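You operate a simulated robot arm through the tools that you are given. There is no shell and no other tool. Be economical: measure what you need, move in short steps, check, and stop when the job is done.

The job below is to be done with a simulated two-armed robot. You get a single attempt, and the scene is never put back.

JOB
On the top of the lift table, fold the blue rag in half, so that its two long edges meet.

It is judged by the outcome, as a careful person would: the job done as asked, and still so three seconds after it is handed in. It fails if anything else is knocked over, pushed out of place, dropped, spilled or broken. Flat cloth is picked up by pressing the open fingertips on it (5 to 10 N) and closing them slowly along it; thin cloth reads only 2 to 8 mm in the jaws.

ROBOT AND FRAMES
Two 7-joint arms with two-finger parallel grippers on one trunk, on a base that drives. Base frame: it is fixed to the floor where the robot stands at the start and does not move with it; the origin is under the middle of the robot, x ahead of it, y to its left, z up; the surface under the hand at the start is at about z = 0.47. Lengths are in m, angles in rad, forces in N, time in s.
The left shoulder is at the start at [0.06, 0.189, 0.778], the right one opposite. With the tool pointing down near the work surface each hand reaches from about 0.1 to 0.66 m from the robot's upright axis, wherever it stands, measured 20 degrees to its own side. Places, roughly: top of the lift table [0.4, 0, 0.5]. Payload 3.43 kg a hand.
The tool frame of a hand sits at the grasp point between the pads (the TCP): z along the fingers, y along the line on which they close. The tips reach 0.03 m beyond it. Largest opening 0.094 m; finger width 0.028, thickness 0.01; the body of the gripper, 0.05 by 0.096 m, starts 0.055 m behind the TCP.
Orientation is that of the tool frame in the base frame, as a unit quaternion [x, y, z, w]. With the fingers straight down and closing along the base's y, the tool's x points along the base's -x, its y along +y and its z along -z.

CONTROLS
- The arms move only by the tool play_rows. It takes "left_commands", "right_commands" or both (then of equal length, played together; a hand with none holds still); each is a list of rows, each a list of 7 numbers: the shift along the base's x, y, z in cm, then the turn, a rotation vector about the base's x, y, z in rad, then the opening, from 0 (shut) to 1 (fully open). In form: [[dx, dy, dz, wx, wy, wz, claw], ...]. A call has 1 to 12 rows; each row shifts and turns the commanded pose from where the row before left it. A row lasts 0.2 s, in which the tool goes at most 0.05 m and 0.15 rad; a call with a longer step from one row to the next is refused whole, and so is a gripper value outside its range. Where a pose cannot be reached the arm comes as near as it can. A force on the tool above 40 N (or 10 N above the force at the start of the call, whichever is more), or a blocked arm, ends the call early, and 0.2 s more pass. The fingers move at their own pace (about 0.153 m/s each) and stop on an object; they squeeze with about 43 N. The grip force told is the motor's: it shows also when the fingers shut on nothing. Time passes only in rows, and 0.2 s behind the last, so rows that do not move let the fingers close. It gives the time, the measured TCP pose, the force on the tool (base axes), the opening and the grip force at its end, in the units of the frame above (readings bear some noise), with the torque about the TCP (base axes, N m) and any sound that the robot's microphone picked up.
- Cameras (640 x 400 px; columns grow to the right, rows downward): "scene" is now at [-0.0003, 0.0066, 1.3076]; the picture's right is [0.12, -0.99, 0.00], its down [-0.91, -0.11, -0.40] and it looks along [0.40, 0.05, -0.92] (base axes); focal length 266 px, centre (320, 200). "left" rides on the left gripper at [0.076, -0.014, -0.103] in its tool frame; the picture's right is [0.18, 0.98, 0.00], its down [-0.75, 0.14, -0.64] and it looks along [-0.63, 0.12, 0.77] (tool axes); focal length 243 px, centre (320, 200). "right" rides on the right gripper at [0.076, 0.014, -0.103] in its tool frame; the picture's right is [-0.18, 0.98, 0.00], its down [-0.75, -0.14, -0.64] and it looks along [-0.63, -0.12, 0.77] (tool axes); focal length 243 px, centre (320, 200). There is no depth. A picture from a camera that has moved, and an enlarged one, comes with that camera's place and axes in the base frame and with its lens.
- get_image(camera): a new picture of that camera. No time passes.
- slide_trunk(by): slides the trunk up (or, below 0, down) by that many m; the arms and the scene camera ride with it, the base frame stays. It gives what a move gives, with no picture.
- steer(legs): drives the robot by 1 to 6 legs, each [ahead, left, turn to the left] in m, m and rad, along the robot's own axes; the way and the turn of a leg run together, so that a leg with both is an arc; at most 1.5 m and 3.142 rad a leg. The arms and the cameras ride along, it lands a little off, and it stops where it bumps. It gives what a move gives.
- turn_head(pan, tilt): turns the head with the scene camera to pan (to the left, within 1.501 rad either way) and tilt (down, from -0.506 to 1.204), counted from straight ahead of the robot. It gives what a move gives.
- inspect(camera, box): a new picture of the part [left, top, right, bottom] of that camera's present view, enlarged. No time passes.
- sign_off(): hands the job in; it is judged then, once.

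Work in short steps. Places have to be worked out from the pictures, the camera data and where the tool is seen: move nearer, look again, correct. Check each grasp and each placing, and mend what went wrong. You have 120 turns and 108 pictures in all, those below and enlarged ones among them. Open the grippers and draw the arms clear of the work before you hand the job in, unless the task says otherwise; then end with one line.

The tools are called after "Request:" as a command line: name --argument value ..., lists and objects as JSON in quotes. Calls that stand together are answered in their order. play_rows: Moves the arms, as the interface text tells. Its arguments: {"type":"object","properties":{"left_commands":{"type":"array","items":{"type":"array","items":{"type":"number"}}},"right_commands":{"type":"array","items":{"type":"array","items":{"type":"number"}}}},"required":[]} The other tools are called the same way: slide_trunk (by) slides the trunk up or down; steer (legs) drives the base; turn_head (pan, tilt) turns the head that bears the scene camera; get_image (camera) takes a picture; inspect (camera, box) takes an enlarged picture of a part of a camera's view; sign_off () hands the job in.

At the start:

```text
time: 0.0
left_eef_pos: [0.3788, 0.1629, 0.6165]
left_tcp_rot: [0.0, 1.0, 0.0, -0.001]
left_wrist_force: [-1.4, -0.2, -1.7]
left_moment: [-0.02, 0.0, 0.01]
left_grip_width: 0.094
left_grasp_force: 0.1
right_eef_pos: [0.3202, -0.1407, 0.6303]
right_tcp_rot: [0.0, 1.0, 0.0, 0.0]
right_wrist_force: [0.7, 0.0, 0.0]
right_moment: [0.04, 0.01, 0.02]
right_grip_width: 0.0939
right_grasp_force: 0.1
trunk travel left (down, up): [-0.45, 0.54]
robot x, y, heading: [-0.0008, 0.0008, 0.0]
head pan, tilt: [0.122, 1.159]
```

scene: 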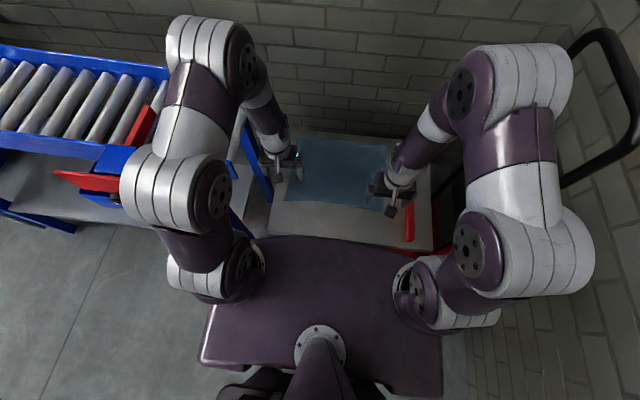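
right: 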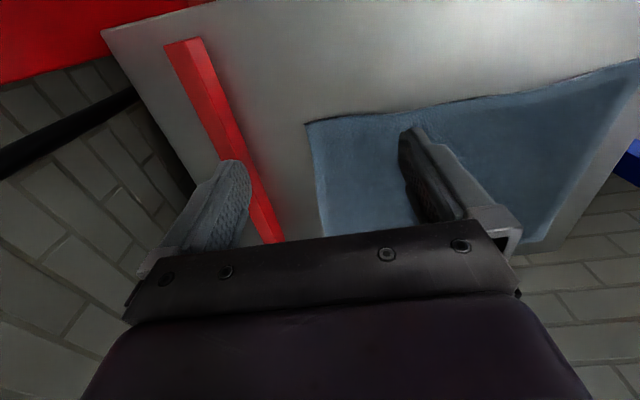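
left: 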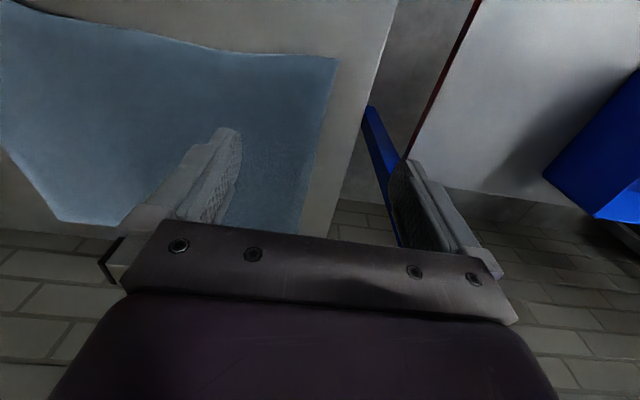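

The rag lies on the table under the arms; I enlarge the scene view to measure its corners.

Request:
inspect --camera "scene" --box '[230, 110, 470, 260]'

```text
2.67 times, centred on (350, 185) of scene
camera zoom: at [-0.0003, 0.0066, 1.3076], right [0.12, -0.99, 0.0], down [-0.91, -0.11, -0.4], along [0.4, 0.05, -0.92], focal length 710 px, centre (240, 240)
```

zoom: 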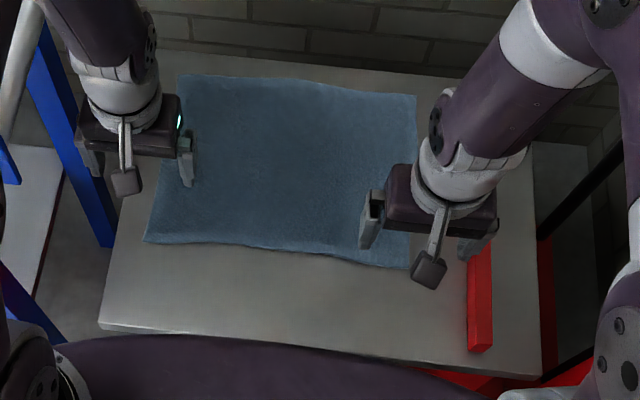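

From the picture the rag's corners are about (0.35, 0.17), (0.35, -0.16), (0.61, -0.166), (0.61, 0.168). The long edges are therefore the near and far ones. I plan to fold the far edge onto the near one, so I first move both hands above the far corners and look.

Request:
play_rows --left_commands '[[3.2, -0.3, -0.9, 0, 0, 0, 0.4], [3.2, -0.3, -0.9, 0, 0, 0, 0.4], [3.2, -0.3, -0.9, 0, 0, 0, 0.4], [3.2, -0.3, -0.9, 0, 0, 0, 0.4], [3.2, -0.3, -0.9, 0, 0, 0, 0.4], [3.2, -0.3, -0.9, 0, 0, 0, 0.4]]' --right_commands '[[4.2, 0, -1.1, 0, 0, 0, 0.4], [4.2, 0, -1.1, 0, 0, 0, 0.4], [4.2, 0, -1.1, 0, 0, 0, 0.4], [4.2, 0, -1.1, 0, 0, 0, 0.4], [4.2, 0, -1.1, 0, 0, 0, 0.4], [4.2, 0, -1.1, 0, 0, 0, 0.4]]'

Request:
get_image --camera "left"

Request:
get_image --camera "right"

Request:
get_image --camera "scene"

```text
time: 1.4
left_eef_pos: [0.5712, 0.1467, 0.5615]
left_tcp_rot: [0.0, 1.0, 0.0, -0.001]
left_wrist_force: [-0.1, 1.1, -0.5]
left_moment: [0.01, 0.04, 0.04]
left_grip_width: 0.0376
left_grasp_force: 0.0
right_eef_pos: [0.5731, -0.14, 0.5624]
right_tcp_rot: [0.0, 1.0, 0.0, 0.0]
right_wrist_force: [1.2, -0.1, -0.3]
right_moment: [-0.02, 0.02, -0.01]
right_grip_width: 0.0376
right_grasp_force: 0.0
trunk travel left (down, up): [-0.45, 0.54]
robot x, y, heading: [-0.002, 0.0046, 0.003]
head pan, tilt: [0.122, 1.159]
```

```text
103 pictures are left
camera left: at [0.4941, 0.1311, 0.6635], right [-0.18, 0.98, 0.0], down [0.75, 0.14, 0.64], along [0.63, 0.12, -0.77], focal length 243 px, centre (320, 200)
```

left: 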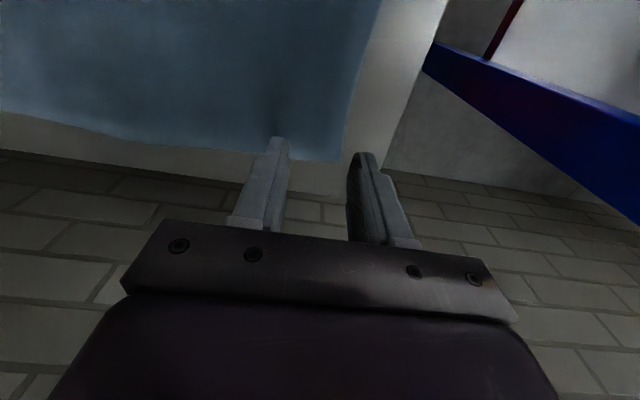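

```text
102 pictures are left
camera right: at [0.4968, -0.1245, 0.6655], right [0.18, 0.98, 0.0], down [0.75, -0.14, 0.64], along [0.63, -0.12, -0.77], focal length 243 px, centre (320, 200)
```

right: 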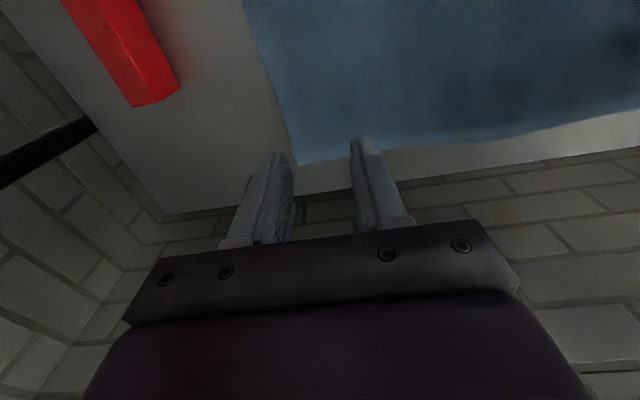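

```text
101 pictures are left
camera scene: at [0.0013, 0.0066, 1.3076], right [0.12, -0.99, 0.0], down [-0.91, -0.11, -0.4], along [0.4, 0.05, -0.92], focal length 266 px, centre (320, 200)
```

scene: 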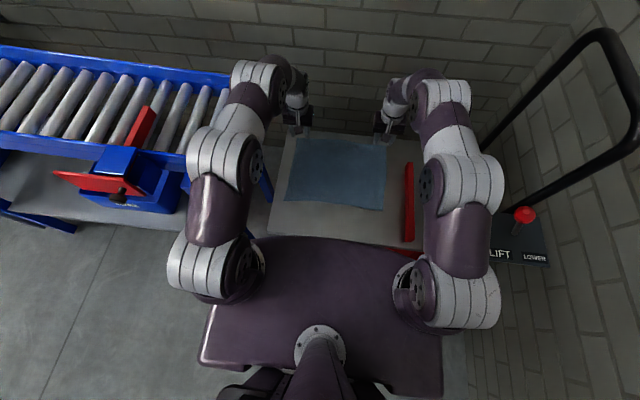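

The wrist views put the far corners at about (0.603, 0.166) and (0.609, -0.168). I lower both hands so that the fingertips overlap the edge by about 12 mm, stopping just above the cloth.

Request:
play_rows --left_commands '[[1.8, -0.4, -1, 0, 0, 0, 0.3], [1.8, -0.4, -1, 0, 0, 0, 0.3], [0, 0, -1.6, 0, 0, 0, 0.3], [0, 0, -1.6, 0, 0, 0, 0.3]]' --right_commands '[[1.9, 0.1, -1, 0, 0, 0, 0.3], [2.0, 0.1, -1, 0, 0, 0, 0.3], [0, 0, -1.6, 0, 0, 0, 0.3], [0, 0, -1.6, 0, 0, 0, 0.3]]'

Request:
get_image --camera "left"

Request:
get_image --camera "right"

```text
time: 2.4
left_eef_pos: [0.6068, 0.1379, 0.5099]
left_tcp_rot: [0.0, 1.0, 0.0, 0.0]
left_wrist_force: [-0.2, 0.0, -0.1]
left_moment: [0.01, 0.02, 0.01]
left_grip_width: 0.0281
left_grasp_force: 0.0
right_eef_pos: [0.6114, -0.1391, 0.512]
right_tcp_rot: [0.001, 1.0, 0.0, 0.0]
right_wrist_force: [-0.3, 0.1, 0.1]
right_moment: [-0.02, -0.03, 0.01]
right_grip_width: 0.028
right_grasp_force: 0.0
trunk travel left (down, up): [-0.45, 0.54]
robot x, y, heading: [-0.0029, -0.0015, -0.0]
head pan, tilt: [0.122, 1.159]
```

```text
100 pictures are left
camera left: at [0.5306, 0.1231, 0.6107], right [-0.18, 0.98, 0.0], down [0.75, 0.14, 0.64], along [0.63, 0.12, -0.77], focal length 243 px, centre (320, 200)
```

left: 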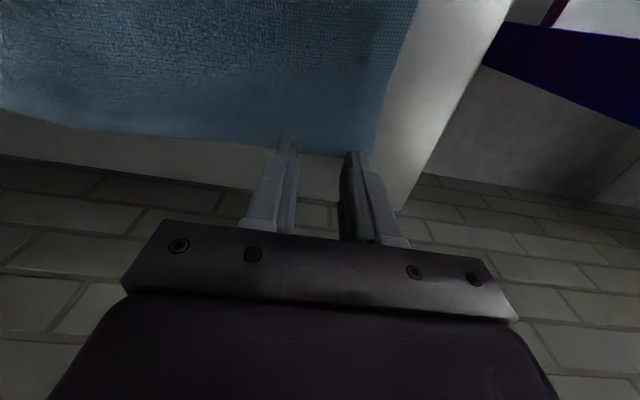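

```text
99 pictures are left
camera right: at [0.5351, -0.1243, 0.6146], right [0.18, 0.98, 0.0], down [0.75, -0.14, 0.64], along [0.63, -0.12, -0.77], focal length 243 px, centre (320, 200)
```

right: 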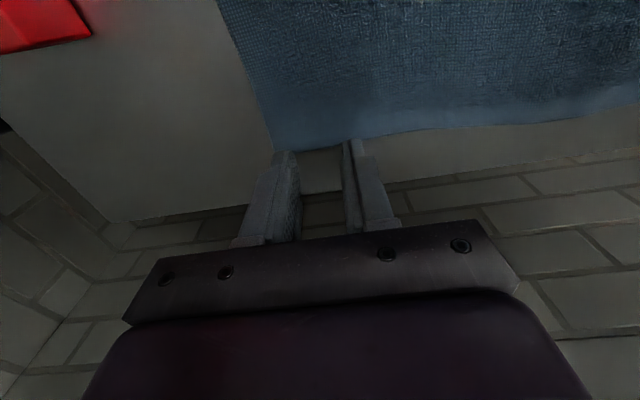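

Both fingertips straddle the far edge as planned. I press down in small steps until the force rises.

Request:
play_rows --left_commands '[[0, 0, -0.4, 0, 0, 0, 0.3], [0, 0, -0.3, 0, 0, 0, 0.3], [0, 0, 0, 0, 0, 0, 0.3]]' --right_commands '[[0.2, 0, -0.5, 0, 0, 0, 0.3], [0, 0, -0.4, 0, 0, 0, 0.3], [0, 0, 0, 0, 0, 0, 0.3]]'

```text
time: 3.2
left_eef_pos: [0.6064, 0.1385, 0.5042]
left_tcp_rot: [-0.001, 1.0, -0.001, 0.001]
left_wrist_force: [-0.3, -0.1, 4.0]
left_moment: [-0.03, 0.04, 0.01]
left_grip_width: 0.0282
left_grasp_force: 0.1
right_eef_pos: [0.612, -0.1385, 0.5032]
right_tcp_rot: [0.0, 1.0, 0.0, 0.001]
right_wrist_force: [-0.2, 0.0, 2.9]
right_moment: [-0.03, 0.02, 0.01]
right_grip_width: 0.0282
right_grasp_force: 0.1
trunk travel left (down, up): [-0.45, 0.54]
robot x, y, heading: [0.002, -0.0033, -0.005]
head pan, tilt: [0.122, 1.159]
```

Contact is at about z = 0.503. I press a little more, aiming for about 7 N.

Request:
play_rows --left_commands '[[0, 0, -0.12, 0, 0, 0, 0.3], [0, 0, 0, 0, 0, 0, 0.3]]' --right_commands '[[0, 0, -0.15, 0, 0, 0, 0.3], [0, 0, 0, 0, 0, 0, 0.3]]'

```text
time: 3.8
left_eef_pos: [0.6083, 0.1386, 0.5028]
left_tcp_rot: [0.0, 1.0, 0.0, 0.001]
left_wrist_force: [0.7, 0.2, 6.6]
left_moment: [0.03, 0.01, 0.01]
left_grip_width: 0.0281
left_grasp_force: 0.0
right_eef_pos: [0.6133, -0.138, 0.5032]
right_tcp_rot: [0.0, 1.0, 0.0, 0.0]
right_wrist_force: [0.8, -1.8, 4.4]
right_moment: [-0.06, 0.05, 0.02]
right_grip_width: 0.0276
right_grasp_force: 0.1
trunk travel left (down, up): [-0.45, 0.54]
robot x, y, heading: [0.0023, 0.0002, -0.0]
head pan, tilt: [0.122, 1.159]
```

The forces are about right, so I close the fingers slowly.

Request:
play_rows --left_commands '[[0, 0, 0, 0, 0, 0, 0.25], [0, 0, 0, 0, 0, 0, 0.2], [0, 0, 0, 0, 0, 0, 0.16], [0, 0, 0, 0, 0, 0, 0.12], [0, 0, 0, 0, 0, 0, 0.08], [0, 0, 0, 0, 0, 0, 0.04], [0, 0, 0, 0, 0, 0, 0.0], [0, 0, 0, 0, 0, 0, 0.0]]' --right_commands '[[0, 0, -0.05, 0, 0, 0, 0.25], [0, 0, 0, 0, 0, 0, 0.2], [0, 0, 0, 0, 0, 0, 0.16], [0, 0, 0, 0, 0, 0, 0.12], [0, 0, 0, 0, 0, 0, 0.08], [0, 0, 0, 0, 0, 0, 0.04], [0, 0, 0, 0, 0, 0, 0.0], [0, 0, 0, 0, 0, 0, 0.0]]'

Request:
get_image --camera "left"

Request:
get_image --camera "right"

```text
time: 5.6
left_eef_pos: [0.6061, 0.1377, 0.5043]
left_tcp_rot: [-0.001, 1.0, 0.0, 0.002]
left_wrist_force: [0.6, -7.3, 6.9]
left_moment: [-0.22, 0.09, 0.12]
left_grip_width: 0.0029
left_grasp_force: 37.7
right_eef_pos: [0.6108, -0.1393, 0.5029]
right_tcp_rot: [-0.001, 1.0, 0.0, 0.001]
right_wrist_force: [-0.1, 8.2, 9.4]
right_moment: [0.26, 0.09, -0.1]
right_grip_width: 0.0034
right_grasp_force: 38.0
trunk travel left (down, up): [-0.45, 0.54]
robot x, y, heading: [-0.0028, -0.0003, -0.003]
head pan, tilt: [0.122, 1.159]
```

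```text
98 pictures are left
camera left: at [0.5295, 0.1227, 0.604], right [-0.18, 0.98, 0.0], down [0.75, 0.14, 0.64], along [0.63, 0.12, -0.77], focal length 243 px, centre (320, 200)
```

left: 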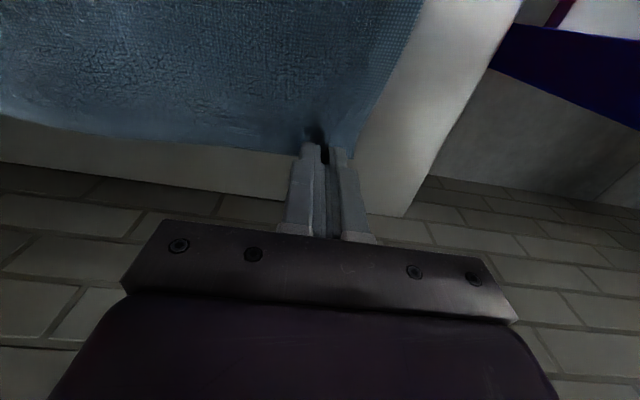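

```text
97 pictures are left
camera right: at [0.5355, -0.1234, 0.6052], right [0.18, 0.98, 0.0], down [0.75, -0.14, 0.64], along [0.63, -0.12, -0.77], focal length 243 px, centre (320, 200)
```

right: 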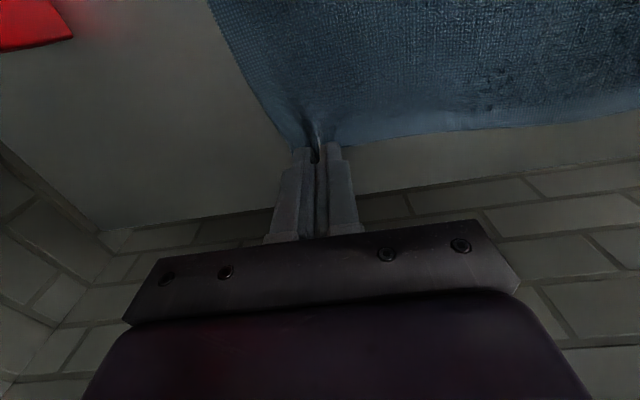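

Both jaws hold cloth (3 mm), with the edge pinched. I lift a little and move back to check the hold.

Request:
play_rows --left_commands '[[0, 0, 1, 0, 0, 0, 0], [-0.5, 0, 1.5, 0, 0, 0, 0], [-1, 0, 1.5, 0, 0, 0, 0], [-1, 0, 1, 0, 0, 0, 0]]' --right_commands '[[0, 0, 1, 0, 0, 0, 0], [-0.5, 0, 1.5, 0, 0, 0, 0], [-1, 0, 1.5, 0, 0, 0, 0], [-1, 0, 1, 0, 0, 0, 0]]'

Request:
get_image --camera "left"

Request:
get_image --camera "right"

Request:
get_image --camera "scene"

```text
time: 6.6
left_eef_pos: [0.5827, 0.1388, 0.5542]
left_tcp_rot: [0.0, 1.0, 0.0, 0.0]
left_wrist_force: [0.2, -7.0, 0.4]
left_moment: [-0.23, -0.06, 0.1]
left_grip_width: 0.0028
left_grasp_force: 37.9
right_eef_pos: [0.5856, -0.1379, 0.5527]
right_tcp_rot: [0.0, 1.0, -0.001, 0.001]
right_wrist_force: [0.2, 8.0, 0.0]
right_moment: [0.22, 0.0, -0.1]
right_grip_width: 0.0031
right_grasp_force: 37.4
trunk travel left (down, up): [-0.45, 0.54]
robot x, y, heading: [-0.0014, 0.004, 0.002]
head pan, tilt: [0.122, 1.159]
```

```text
96 pictures are left
camera left: at [0.5059, 0.1224, 0.6545], right [-0.18, 0.98, 0.0], down [0.75, 0.14, 0.64], along [0.63, 0.12, -0.77], focal length 243 px, centre (320, 200)
```

left: 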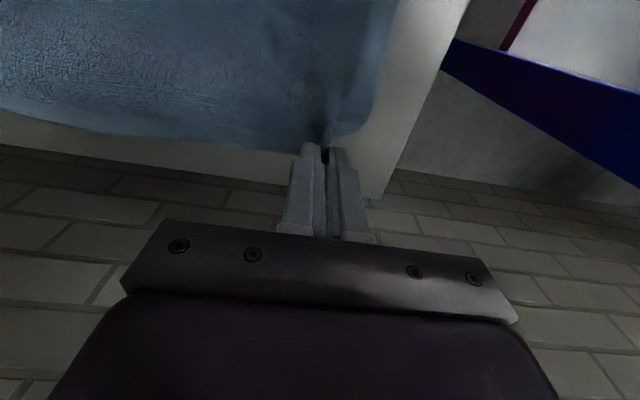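

```text
95 pictures are left
camera right: at [0.5101, -0.1235, 0.6553], right [0.18, 0.98, 0.0], down [0.75, -0.14, 0.64], along [0.63, -0.12, -0.77], focal length 243 px, centre (320, 200)
```

right: 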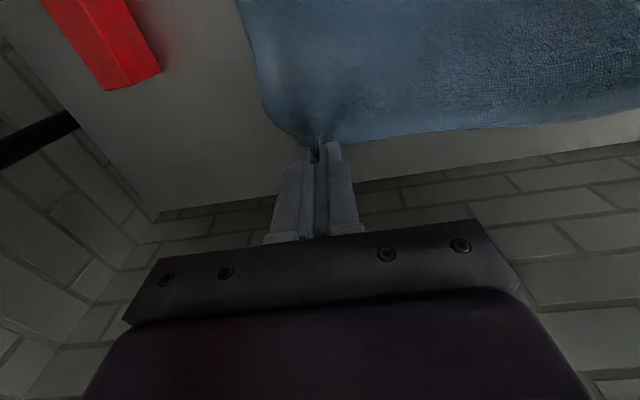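

```text
94 pictures are left
camera scene: at [-0.0006, 0.0066, 1.3075], right [0.12, -0.99, 0.0], down [-0.91, -0.11, -0.4], along [0.4, 0.05, -0.92], focal length 266 px, centre (320, 200)
```

scene: 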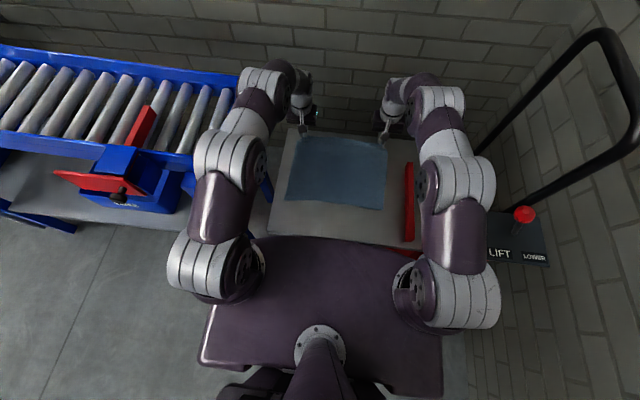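

Both grips hold and the edge is up. I swing it back over the middle, a little inside the fold arc to leave slack, and ease the sideways tension slightly.

Request:
play_rows --left_commands '[[-1.6, -0.1, 1.6, 0, 0, 0, 0], [-1.7, -0.1, 1.5, 0, 0, 0, 0], [-2, -0.1, 1.2, 0, 0, 0, 0], [-2, 0, 0.6, 0, -0.1, 0, 0], [-2, 0, 0, 0, -0.1, 0, 0], [-2, 0, -0.5, 0, -0.1, 0, 0], [-2, 0, -1, 0, -0.1, 0, 0]]' --right_commands '[[-1.6, 0.1, 1.6, 0, 0, 0, 0], [-1.7, 0.1, 1.5, 0, 0, 0, 0], [-2, 0.1, 1.2, 0, 0, 0, 0], [-2, 0, 0.6, 0, -0.1, 0, 0], [-2, 0, 0, 0, -0.1, 0, 0], [-2, 0, -0.5, 0, -0.1, 0, 0], [-2, 0, -1, 0, -0.1, 0, 0]]'

Request:
get_image --camera "left"

Request:
inspect --camera "scene" --box '[230, 110, 470, 260]'

```text
time: 8.2
left_eef_pos: [0.4501, 0.1331, 0.5876]
left_tcp_rot: [0.0, 0.98, -0.001, 0.2]
left_wrist_force: [-1.7, -2.0, -0.5]
left_moment: [-0.1, -0.07, 0.03]
left_grip_width: 0.0029
left_grasp_force: 37.4
right_eef_pos: [0.4539, -0.1345, 0.5875]
right_tcp_rot: [0.0, 0.98, 0.001, 0.201]
right_wrist_force: [-0.1, 2.6, -0.1]
right_moment: [0.11, 0.0, 0.02]
right_grip_width: 0.0036
right_grasp_force: 37.6
trunk travel left (down, up): [-0.45, 0.54]
robot x, y, heading: [-0.0033, 0.0004, 0.002]
head pan, tilt: [0.122, 1.159]
```

```text
93 pictures are left
camera left: at [0.3389, 0.119, 0.6504], right [-0.17, 0.98, -0.07], down [0.44, 0.14, 0.89], along [0.88, 0.12, -0.46], focal length 243 px, centre (320, 200)
```

left: 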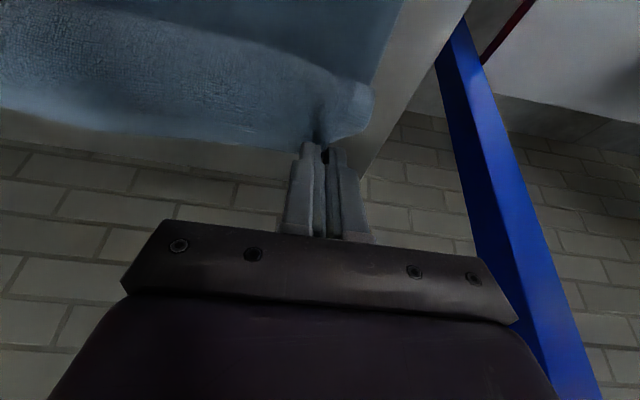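

```text
2.67 times, centred on (350, 185) of scene
camera zoom: at [-0.0023, 0.0067, 1.3077], right [0.12, -0.99, 0.0], down [-0.91, -0.11, -0.4], along [0.4, 0.05, -0.92], focal length 710 px, centre (240, 240)
```

zoom: 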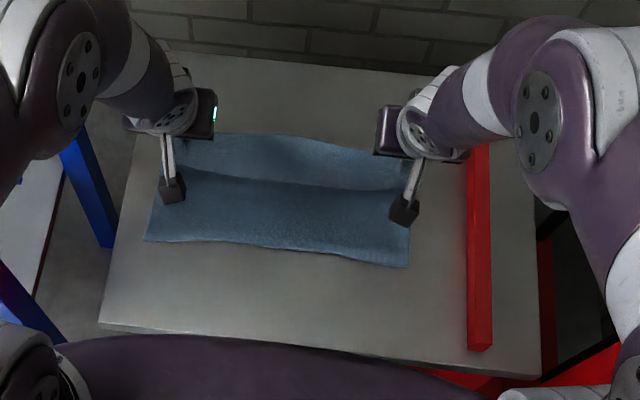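

The fold is forming and the near edge has not moved. I continue back and down towards the near edge with a bit more tilt, and stop just above the cloth.

Request:
play_rows --left_commands '[[-2, 0, -0.8, 0, -0.1, 0, 0], [-2, 0, -1, 0, -0.1, 0, 0], [-2, 0, -1.2, 0, 0, 0, 0], [-1.8, 0, -1.3, 0, 0, 0, 0], [-1.4, 0, -1.2, 0, 0, 0, 0]]' --right_commands '[[-2, 0, -0.8, 0, -0.1, 0, 0], [-2, 0, -1, 0, -0.1, 0, 0], [-2, 0, -1.2, 0, 0, 0, 0], [-1.8, 0, -1.3, 0, 0, 0, 0], [-1.4, 0, -1.2, 0, 0, 0, 0]]'

Request:
get_image --camera "left"

Request:
get_image --camera "right"

Request:
inspect --camera "scene" --box '[230, 110, 470, 260]'

```text
time: 9.4
left_eef_pos: [0.3875, 0.1413, 0.5447]
left_tcp_rot: [-0.002, 0.976, 0.018, 0.216]
left_wrist_force: [0.3, -20.4, 0.6]
left_moment: [-0.69, 0.0, -0.09]
left_grip_width: 0.0029
left_grasp_force: 37.4
left hand out of reach, approached as far as the arm can: row 1, 2
right_eef_pos: [0.3925, -0.1421, 0.5415]
right_tcp_rot: [0.004, 0.976, -0.017, 0.215]
right_wrist_force: [-0.4, 20.3, 0.3]
right_moment: [0.71, -0.02, 0.07]
right_grip_width: 0.0037
right_grasp_force: 37.6
right hand out of reach, approached as far as the arm can: row 1, 2
trunk travel left (down, up): [-0.45, 0.54]
robot x, y, heading: [-0.0025, -0.0023, 0.002]
head pan, tilt: [0.122, 1.159]
```

```text
91 pictures are left
camera left: at [0.2747, 0.1229, 0.6038], right [-0.18, 0.98, -0.05], down [0.41, 0.12, 0.9], along [0.89, 0.14, -0.43], focal length 243 px, centre (320, 200)
```

left: 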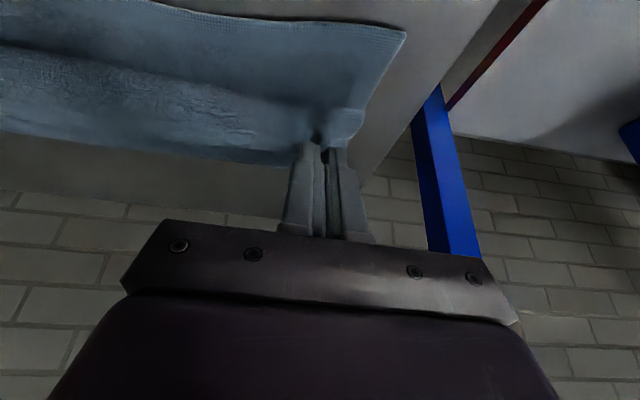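

```text
90 pictures are left
camera right: at [0.2805, -0.124, 0.6029], right [0.18, 0.98, 0.05], down [0.41, -0.12, 0.9], along [0.89, -0.14, -0.42], focal length 243 px, centre (320, 200)
```

right: 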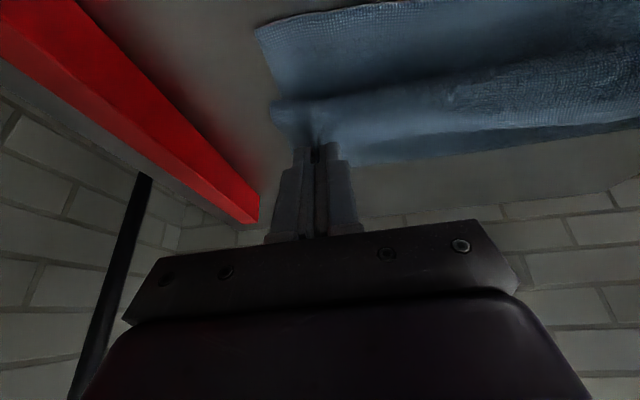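

```text
2.67 times, centred on (350, 185) of scene
camera zoom: at [-0.0002, 0.0066, 1.3076], right [0.12, -0.99, 0.0], down [-0.91, -0.11, -0.4], along [0.4, 0.05, -0.92], focal length 710 px, centre (240, 240)
```

zoom: 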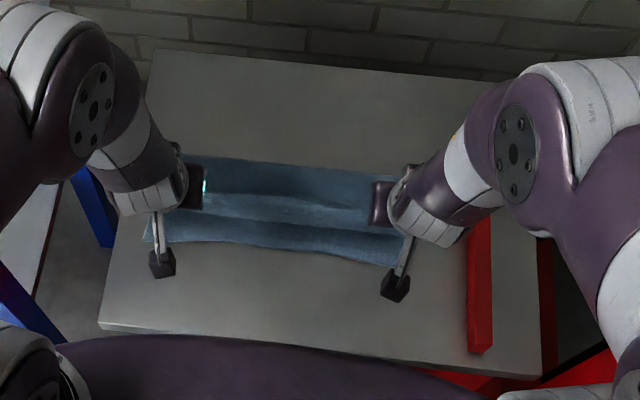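

The tilt runs into the reach limit and the hands were forced outward, stretching the cloth. I untilt and bring the hands inward before going further.

Request:
play_rows --left_commands '[[0, -0.2, 0, 0, 0.1, 0, 0], [0, -0.2, 0, 0, 0.1, 0, 0], [0, 0, 0, 0, 0.1, 0, 0]]' --right_commands '[[0, 0.2, 0, 0, 0.1, 0, 0], [0, 0.2, 0, 0, 0.1, 0, 0], [0, 0, 0, 0, 0.1, 0, 0]]'

```text
time: 10.2
left_eef_pos: [0.3868, 0.1368, 0.5447]
left_tcp_rot: [-0.001, 0.998, 0.017, 0.063]
left_wrist_force: [1.3, -10.1, -1.5]
left_moment: [-0.3, -0.01, 0.08]
left_grip_width: 0.0029
left_grasp_force: 37.5
right_eef_pos: [0.3923, -0.1374, 0.5431]
right_tcp_rot: [0.002, 0.998, -0.017, 0.064]
right_wrist_force: [-0.3, 9.9, -0.1]
right_moment: [0.35, 0.02, -0.06]
right_grip_width: 0.0034
right_grasp_force: 37.8
trunk travel left (down, up): [-0.45, 0.54]
robot x, y, heading: [0.003, -0.0031, -0.002]
head pan, tilt: [0.122, 1.159]
```

The tilt is now small and the tension halved. I move down and back to the release place, with the bend of the cloth about 1 cm short of the near edge so the pinched lip can unfold onto it.

Request:
play_rows --left_commands '[[-0.6, -0.2, -1, 0, 0, 0, 0], [-0.6, -0.1, -1, 0, 0, 0, 0], [-0.5, 0, -1, 0, 0, 0, 0], [0, 0, -0.6, 0, 0, 0, 0]]' --right_commands '[[-0.6, 0.2, -1, 0, 0, 0, 0], [-0.6, 0.1, -1, 0, 0, 0, 0], [-0.6, 0, -1, 0, 0, 0, 0], [0, 0, -0.5, 0, 0, 0, 0]]'

Request:
get_image --camera "left"

Request:
inspect --camera "scene" --box '[230, 110, 470, 260]'

```text
time: 11.2
left_eef_pos: [0.3704, 0.1358, 0.5092]
left_tcp_rot: [-0.001, 0.998, 0.017, 0.067]
left_wrist_force: [-0.3, -2.6, 7.9]
left_moment: [-0.06, -0.01, 0.04]
left_grip_width: 0.003
left_grasp_force: 38.0
right_eef_pos: [0.375, -0.1352, 0.5102]
right_tcp_rot: [0.001, 0.998, -0.016, 0.068]
right_wrist_force: [0.4, 4.6, 4.1]
right_moment: [0.17, 0.01, -0.02]
right_grip_width: 0.0034
right_grasp_force: 38.0
trunk travel left (down, up): [-0.45, 0.54]
robot x, y, heading: [0.0031, 0.0034, 0.002]
head pan, tilt: [0.122, 1.159]
```

```text
88 pictures are left
camera left: at [0.2807, 0.116, 0.599], right [-0.19, 0.98, 0.01], down [0.66, 0.12, 0.74], along [0.73, 0.15, -0.67], focal length 243 px, centre (320, 200)
```

left: 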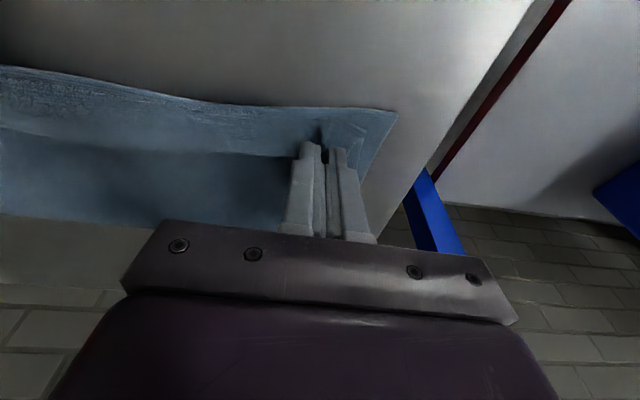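

```text
2.67 times, centred on (350, 185) of scene
camera zoom: at [-0.0014, 0.0067, 1.308], right [0.12, -0.99, 0.0], down [-0.91, -0.11, -0.4], along [0.4, 0.05, -0.92], focal length 710 px, centre (240, 240)
```

zoom: 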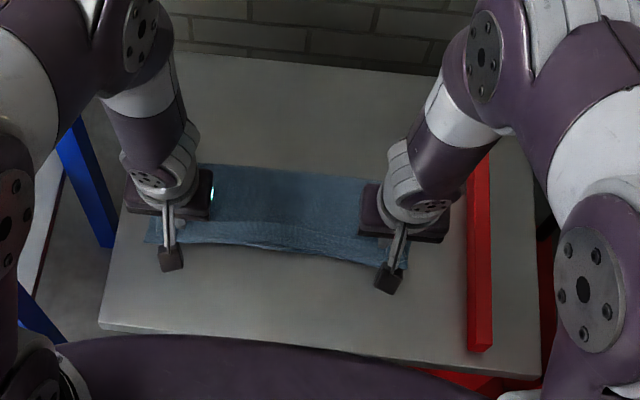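

The middle of the top layer bulges out and the edge curls back, because the edge is about 2–3 cm short. I lift slightly, pull further back and look again.

Request:
play_rows --left_commands '[[0, 0, 1.2, 0, 0, 0, 0], [-1, 0, 1.2, 0, 0, 0, 0], [-1.5, 0, 0.6, 0, 0, 0, 0], [-0.5, 0, -0.6, 0, 0, 0, 0]]' --right_commands '[[0, 0, 1.2, 0, 0, 0, 0], [-1, 0, 1.2, 0, 0, 0, 0], [-1.5, 0, 0.6, 0, 0, 0, 0], [-0.5, 0, -0.6, 0, 0, 0, 0]]'

Request:
get_image --camera "left"

Request:
get_image --camera "right"

Request:
inspect --camera "scene" --box '[270, 150, 400, 231]'

```text
time: 12.2
left_eef_pos: [0.3406, 0.134, 0.5325]
left_tcp_rot: [-0.001, 0.998, 0.017, 0.066]
left_wrist_force: [-0.7, -4.0, 0.5]
left_moment: [-0.12, -0.01, 0.03]
left_grip_width: 0.003
left_grasp_force: 37.4
right_eef_pos: [0.3448, -0.1357, 0.5333]
right_tcp_rot: [0.001, 0.998, -0.017, 0.067]
right_wrist_force: [0.0, 3.9, 0.2]
right_moment: [0.12, 0.0, -0.03]
right_grip_width: 0.0032
right_grasp_force: 37.9
trunk travel left (down, up): [-0.45, 0.54]
robot x, y, heading: [0.0017, 0.0013, 0.002]
head pan, tilt: [0.122, 1.159]
```

```text
86 pictures are left
camera left: at [0.2507, 0.1145, 0.6223], right [-0.19, 0.98, 0.01], down [0.66, 0.12, 0.74], along [0.73, 0.15, -0.67], focal length 243 px, centre (320, 200)
```

left: 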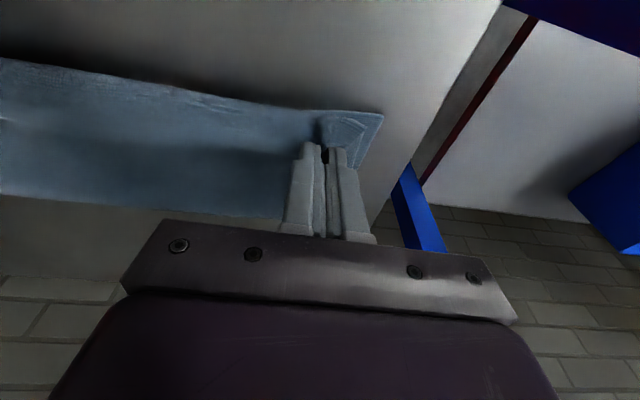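

```text
85 pictures are left
camera right: at [0.2554, -0.1174, 0.6243], right [0.19, 0.98, -0.01], down [0.66, -0.12, 0.74], along [0.73, -0.14, -0.67], focal length 243 px, centre (320, 200)
```

right: 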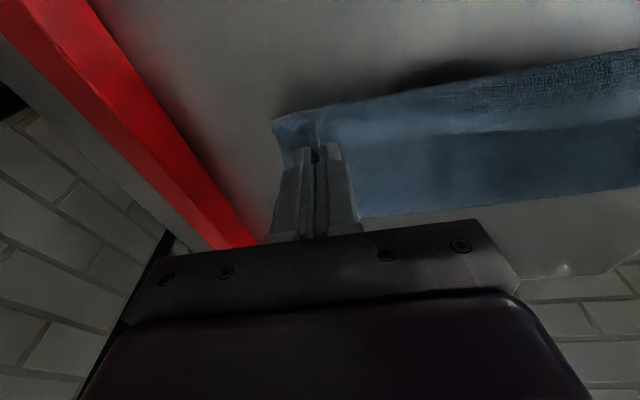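

```text
4.92 times, centred on (335, 190) of scene
camera zoom: at [-0.0002, 0.0066, 1.3076], right [0.12, -0.99, 0.0], down [-0.91, -0.11, -0.4], along [0.4, 0.05, -0.92], focal length 1311 px, centre (246, 247)
```

zoom: 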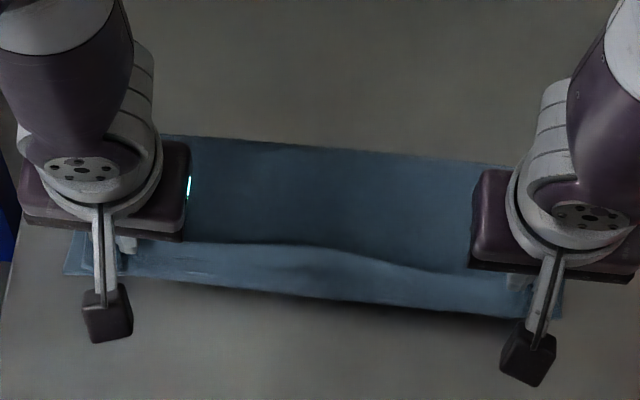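

The fold line has come out at x ≈ 0.44, too near, because the arc had too much slack. I open the fold up again until the flap hangs straight, then I will lower it along a tighter arc.

Request:
play_rows --left_commands '[[1.5, 0, 2.2, 0, 0, 0, 0], [1.5, 0, 2.2, 0, 0, 0, 0], [2, 0, 2, 0, 0, 0, 0], [2, 0, 1.8, 0, 0, 0, 0], [2.5, 0, 1, 0, 0, 0, 0], [2.5, 0, 0.5, 0, 0, 0, 0], [1, 0, 0, 0, 0, 0, 0]]' --right_commands '[[1.5, 0, 2.2, 0, 0, 0, 0], [1.5, 0, 2.2, 0, 0, 0, 0], [2, 0, 2, 0, 0, 0, 0], [2, 0, 1.8, 0, 0, 0, 0], [2.5, 0, 1, 0, 0, 0, 0], [2.5, 0, 0.5, 0, 0, 0, 0], [1, 0, 0, 0, 0, 0, 0]]'

Request:
inspect --camera "scene" --box '[270, 150, 400, 231]'

Request:
get_image --camera "left"

```text
time: 13.8
left_eef_pos: [0.4714, 0.1349, 0.63]
left_tcp_rot: [-0.002, 0.998, 0.018, 0.065]
left_wrist_force: [0.5, -3.4, -0.1]
left_moment: [-0.12, 0.0, 0.08]
left_grip_width: 0.0031
left_grasp_force: 37.3
right_eef_pos: [0.474, -0.136, 0.6297]
right_tcp_rot: [0.001, 0.998, -0.016, 0.066]
right_wrist_force: [0.6, 4.1, -0.3]
right_moment: [0.12, 0.0, -0.01]
right_grip_width: 0.0034
right_grasp_force: 37.5
trunk travel left (down, up): [-0.45, 0.54]
robot x, y, heading: [-0.0007, 0.0026, -0.005]
head pan, tilt: [0.122, 1.159]
```

```text
4.92 times, centred on (335, 190) of scene
camera zoom: at [-0.0002, 0.0066, 1.3076], right [0.12, -0.99, 0.0], down [-0.91, -0.11, -0.4], along [0.4, 0.05, -0.92], focal length 1311 px, centre (246, 247)
```

zoom: 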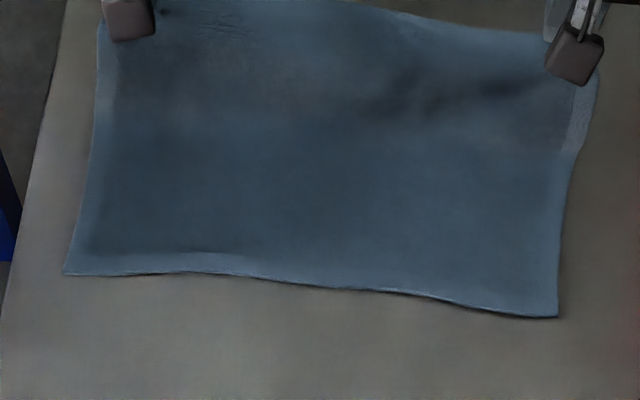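

```text
82 pictures are left
camera left: at [0.3811, 0.1156, 0.72], right [-0.19, 0.98, 0.01], down [0.66, 0.12, 0.74], along [0.73, 0.15, -0.67], focal length 243 px, centre (320, 200)
```

left: 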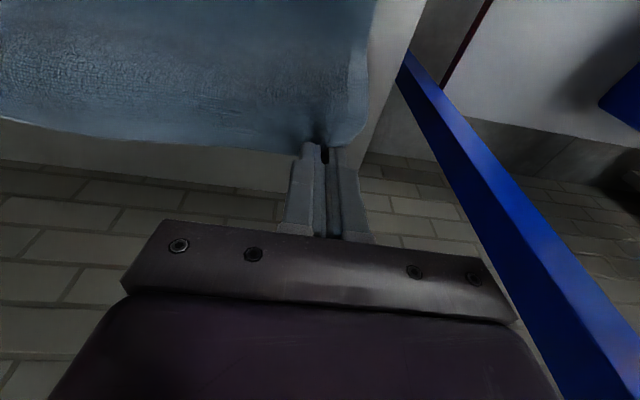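

The flap is open, with the near edge at x ≈ 0.328–0.338. I now lower it along a taut arc about x ≈ 0.463.

Request:
play_rows --left_commands '[[-3.2, 0, -0.4, 0, 0, 0, 0], [-2.9, 0, -1.2, 0, 0, 0, 0], [-2.5, 0, -1.9, 0, 0, 0, 0], [-2, 0, -2.4, 0, 0, 0, 0], [-1.2, 0, -2.8, 0, 0, 0, 0], [-0.4, 0, -1.4, 0, 0, 0, 0]]' --right_commands '[[-3.0, 0, -0.4, 0, 0, 0, 0], [-2.9, 0, -1.2, 0, 0, 0, 0], [-2.5, 0, -1.9, 0, 0, 0, 0], [-2, 0, -2.4, 0, 0, 0, 0], [-1.2, 0, -2.8, 0, 0, 0, 0], [-0.4, 0, -1.4, 0, 0, 0, 0]]'

Request:
inspect --camera "scene" --box '[270, 150, 400, 231]'

Request:
get_image --camera "left"

```text
time: 15.2
left_eef_pos: [0.3476, 0.1351, 0.5288]
left_tcp_rot: [-0.001, 0.998, 0.018, 0.067]
left_wrist_force: [0.1, -3.5, 0.1]
left_moment: [-0.1, -0.01, 0.07]
left_grip_width: 0.0027
left_grasp_force: 38.2
right_eef_pos: [0.3556, -0.134, 0.5286]
right_tcp_rot: [0.001, 0.998, -0.016, 0.067]
right_wrist_force: [-0.2, 3.2, 0.6]
right_moment: [0.1, -0.01, 0.02]
right_grip_width: 0.0035
right_grasp_force: 38.0
trunk travel left (down, up): [-0.45, 0.54]
robot x, y, heading: [-0.0015, -0.0004, -0.001]
head pan, tilt: [0.122, 1.159]
```

```text
4.92 times, centred on (335, 190) of scene
camera zoom: at [-0.0003, 0.0066, 1.3077], right [0.12, -0.99, 0.0], down [-0.91, -0.11, -0.4], along [0.4, 0.05, -0.92], focal length 1311 px, centre (246, 247)
```

zoom: 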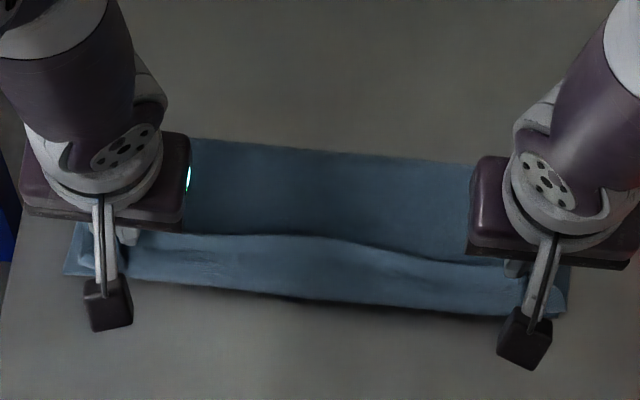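

```text
80 pictures are left
camera left: at [0.2587, 0.116, 0.6179], right [-0.19, 0.98, 0.01], down [0.66, 0.12, 0.74], along [0.73, 0.15, -0.67], focal length 243 px, centre (320, 200)
```

left: 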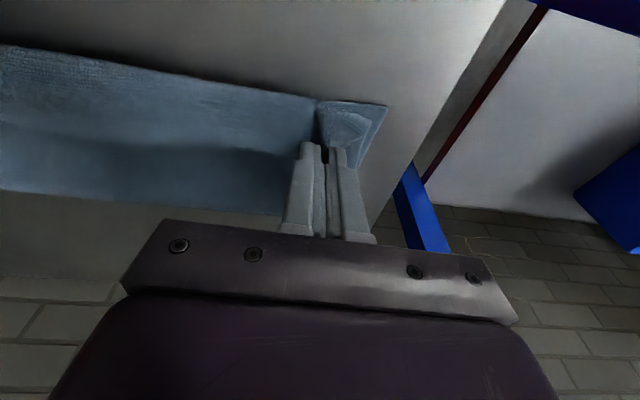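

The crease again formed too near (x ≈ 0.443), leaving a long curled-back lip. I reopen further, so more cloth lies flat, and look at the open state before folding again.

Request:
play_rows --left_commands '[[2, 0, 3.5, 0, 0, 0, 0], [3, 0, 3, 0, 0, 0, 0], [3.5, 0, 1.2, 0, 0, 0, 0], [3.5, 0, 0.2, 0, 0, 0, 0], [2.7, 0, -0.8, 0, 0, 0, 0], [0, 0, 0, 0, 0, 0, 0]]' --right_commands '[[2, 0, 3.5, 0, 0, 0, 0], [3, 0, 3, 0, 0, 0, 0], [3.5, 0, 1.2, 0, 0, 0, 0], [3.5, 0, 0.2, 0, 0, 0, 0], [2.5, 0, -0.8, 0, 0, 0, 0], [0, 0, 0, 0, 0, 0, 0]]'

Request:
inspect --camera "scene" --box '[250, 120, 410, 220]'

Request:
get_image --camera "right"

```text
time: 16.6
left_eef_pos: [0.493, 0.1346, 0.602]
left_tcp_rot: [-0.002, 0.998, 0.017, 0.066]
left_wrist_force: [-0.4, -4.5, -1.2]
left_moment: [-0.13, -0.05, 0.05]
left_grip_width: 0.0026
left_grasp_force: 37.8
right_eef_pos: [0.5011, -0.1365, 0.5995]
right_tcp_rot: [0.001, 0.998, -0.017, 0.067]
right_wrist_force: [-0.2, 3.9, 0.1]
right_moment: [0.15, 0.01, 0.02]
right_grip_width: 0.0032
right_grasp_force: 37.7
trunk travel left (down, up): [-0.45, 0.54]
robot x, y, heading: [0.0011, -0.0004, -0.002]
head pan, tilt: [0.122, 1.159]
```

```text
4.00 times, centred on (330, 170) of scene
camera zoom: at [-0.0008, 0.0066, 1.3076], right [0.12, -0.99, 0.0], down [-0.91, -0.11, -0.4], along [0.4, 0.05, -0.92], focal length 1065 px, centre (280, 320)
```

zoom: 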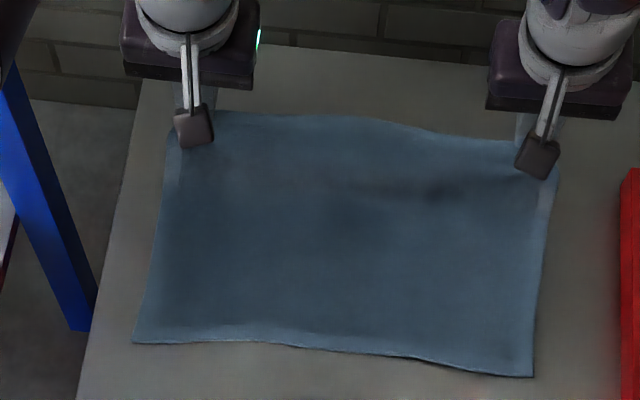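

```text
78 pictures are left
camera right: at [0.4107, -0.1174, 0.6902], right [0.19, 0.98, -0.01], down [0.66, -0.12, 0.74], along [0.73, -0.14, -0.67], focal length 243 px, centre (320, 200)
```

right: 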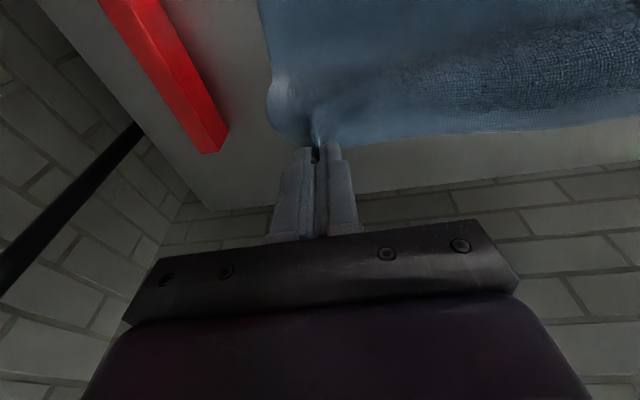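

Now the tighter arc, with the fold centred near x ≈ 0.475.

Request:
play_rows --left_commands '[[-1.0, 0, 1.2, 0, 0, 0, 0], [-2.5, 0, 0.2, 0, 0, 0, 0], [-2.8, 0, -1.2, 0, 0, 0, 0], [-2.4, 0, -1.9, 0, 0, 0, 0], [-1.8, 0, -2.2, 0, 0, 0, 0], [-1.2, 0, -2.6, 0, 0, 0, 0], [-0.5, 0, -1.8, 0, 0, 0, 0]]' --right_commands '[[-1.0, 0, 1.2, 0, 0, 0, 0], [-2.5, 0, 0.2, 0, 0, 0, 0], [-2.8, 0, -1.2, 0, 0, 0, 0], [-2.4, 0, -1.9, 0, 0, 0, 0], [-1.8, 0, -2.2, 0, 0, 0, 0], [-1.2, 0, -2.6, 0, 0, 0, 0], [-0.5, 0, -1.8, 0, 0, 0, 0]]'

Request:
inspect --camera "scene" --box '[270, 150, 400, 231]'

Request:
get_image --camera "left"

Request:
get_image --camera "right"

```text
time: 18.2
left_eef_pos: [0.3716, 0.135, 0.5173]
left_tcp_rot: [-0.001, 0.998, 0.016, 0.066]
left_wrist_force: [1.3, -5.6, 0.0]
left_moment: [-0.16, -0.02, 0.04]
left_grip_width: 0.0028
left_grasp_force: 37.4
right_eef_pos: [0.3766, -0.1366, 0.5165]
right_tcp_rot: [0.001, 0.998, -0.016, 0.067]
right_wrist_force: [-0.1, 5.8, 0.0]
right_moment: [0.18, -0.01, 0.02]
right_grip_width: 0.0034
right_grasp_force: 37.9
trunk travel left (down, up): [-0.45, 0.54]
robot x, y, heading: [-0.0003, 0.0016, -0.001]
head pan, tilt: [0.122, 1.159]
```

```text
4.92 times, centred on (335, 190) of scene
camera zoom: at [-0.0002, 0.0066, 1.3077], right [0.12, -0.99, 0.0], down [-0.91, -0.11, -0.4], along [0.4, 0.05, -0.92], focal length 1311 px, centre (246, 247)
```

zoom: 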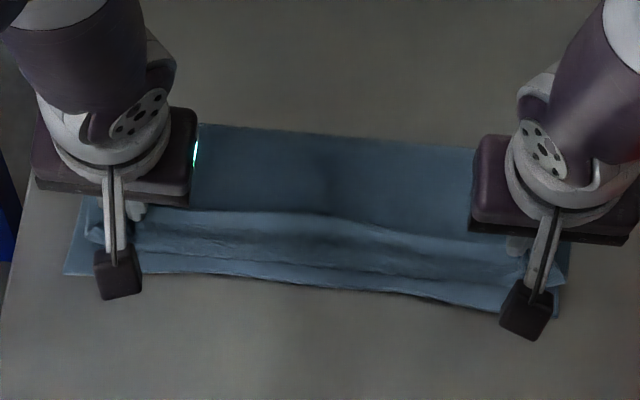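

```text
76 pictures are left
camera left: at [0.2822, 0.1157, 0.6063], right [-0.19, 0.98, 0.01], down [0.66, 0.12, 0.74], along [0.73, 0.15, -0.67], focal length 243 px, centre (320, 200)
```

left: 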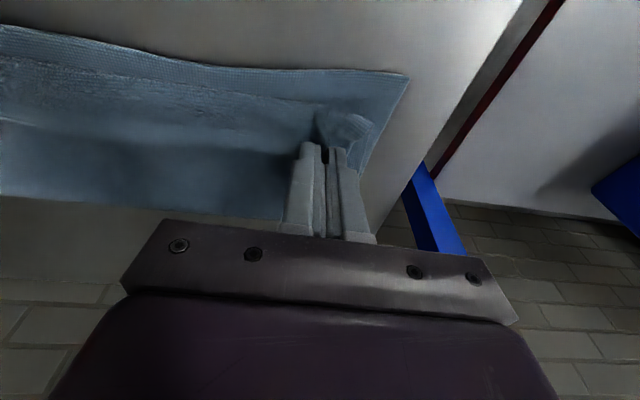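

```text
75 pictures are left
camera right: at [0.2879, -0.1187, 0.6069], right [0.19, 0.98, -0.01], down [0.66, -0.12, 0.74], along [0.73, -0.14, -0.67], focal length 243 px, centre (320, 200)
```

right: 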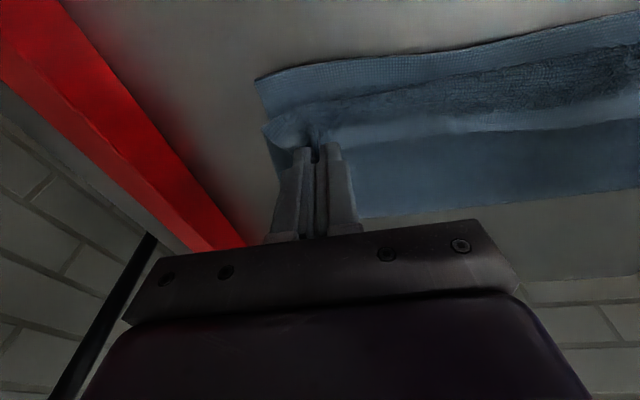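

The crease is now at about 0.4535, and the bottom layer is flat and visible. It needs about 1 cm more, so I repeat once with the whole arc shifted forward.

Request:
play_rows --left_commands '[[2, 0, 3, 0, 0, 0, 0], [3, 0, 3, 0, 0, 0, 0], [3.5, 0, 1.5, 0, 0, 0, 0], [3.5, 0, 0.3, 0, 0, 0, 0], [2.5, 0, -0.7, 0, 0, 0, 0], [-1.5, 0, 1.2, 0, 0, 0, 0], [-2.5, 0, 0.2, 0, 0, 0, 0], [-2.8, 0, -1.1, 0, 0, 0, 0], [-2.5, 0, -1.8, 0, 0, 0, 0], [-2, 0, -2.2, 0, 0, 0, 0], [-1.4, 0, -2.4, 0, 0, 0, 0], [-1, 0, -1.0, 0, 0, 0, 0]]' --right_commands '[[2, 0, 3, 0, 0, 0, 0], [3, 0, 3, 0, 0, 0, 0], [3.5, 0, 1.5, 0, 0, 0, 0], [3.5, 0, 0.3, 0, 0, 0, 0], [2.5, 0, -0.7, 0, 0, 0, 0], [-1.5, 0, 1.2, 0, 0, 0, 0], [-2.5, 0, 0.2, 0, 0, 0, 0], [-2.8, 0, -1.1, 0, 0, 0, 0], [-2.5, 0, -1.8, 0, 0, 0, 0], [-2, 0, -2.2, 0, 0, 0, 0], [-1.4, 0, -2.4, 0, 0, 0, 0], [-1, 0, -1.0, 0, 0, 0, 0]]'

Request:
inspect --camera "scene" --box '[270, 150, 400, 231]'

```text
time: 20.8
left_eef_pos: [0.3805, 0.1348, 0.516]
left_tcp_rot: [-0.001, 0.998, 0.018, 0.067]
left_wrist_force: [0.1, -3.4, 0.1]
left_moment: [-0.11, -0.02, 0.05]
left_grip_width: 0.0032
left_grasp_force: 37.6
right_eef_pos: [0.3848, -0.135, 0.5172]
right_tcp_rot: [0.001, 0.998, -0.017, 0.067]
right_wrist_force: [0.4, 4.2, 0.5]
right_moment: [0.1, -0.01, 0.0]
right_grip_width: 0.003
right_grasp_force: 37.9
trunk travel left (down, up): [-0.45, 0.54]
robot x, y, heading: [-0.0012, -0.0009, -0.003]
head pan, tilt: [0.122, 1.159]
```

```text
4.92 times, centred on (335, 190) of scene
camera zoom: at [-0.0006, 0.0066, 1.3077], right [0.12, -0.99, 0.0], down [-0.91, -0.11, -0.4], along [0.4, 0.05, -0.92], focal length 1311 px, centre (246, 247)
```

zoom: 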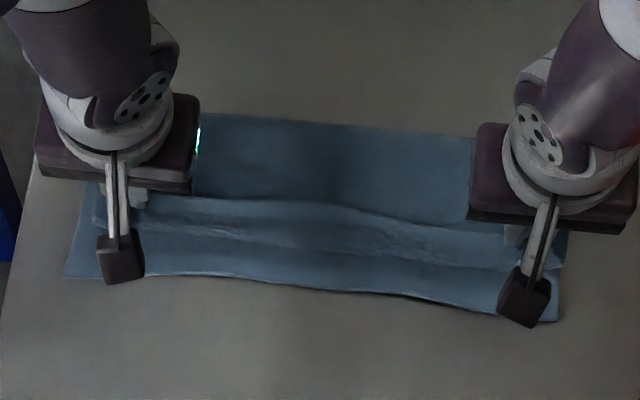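

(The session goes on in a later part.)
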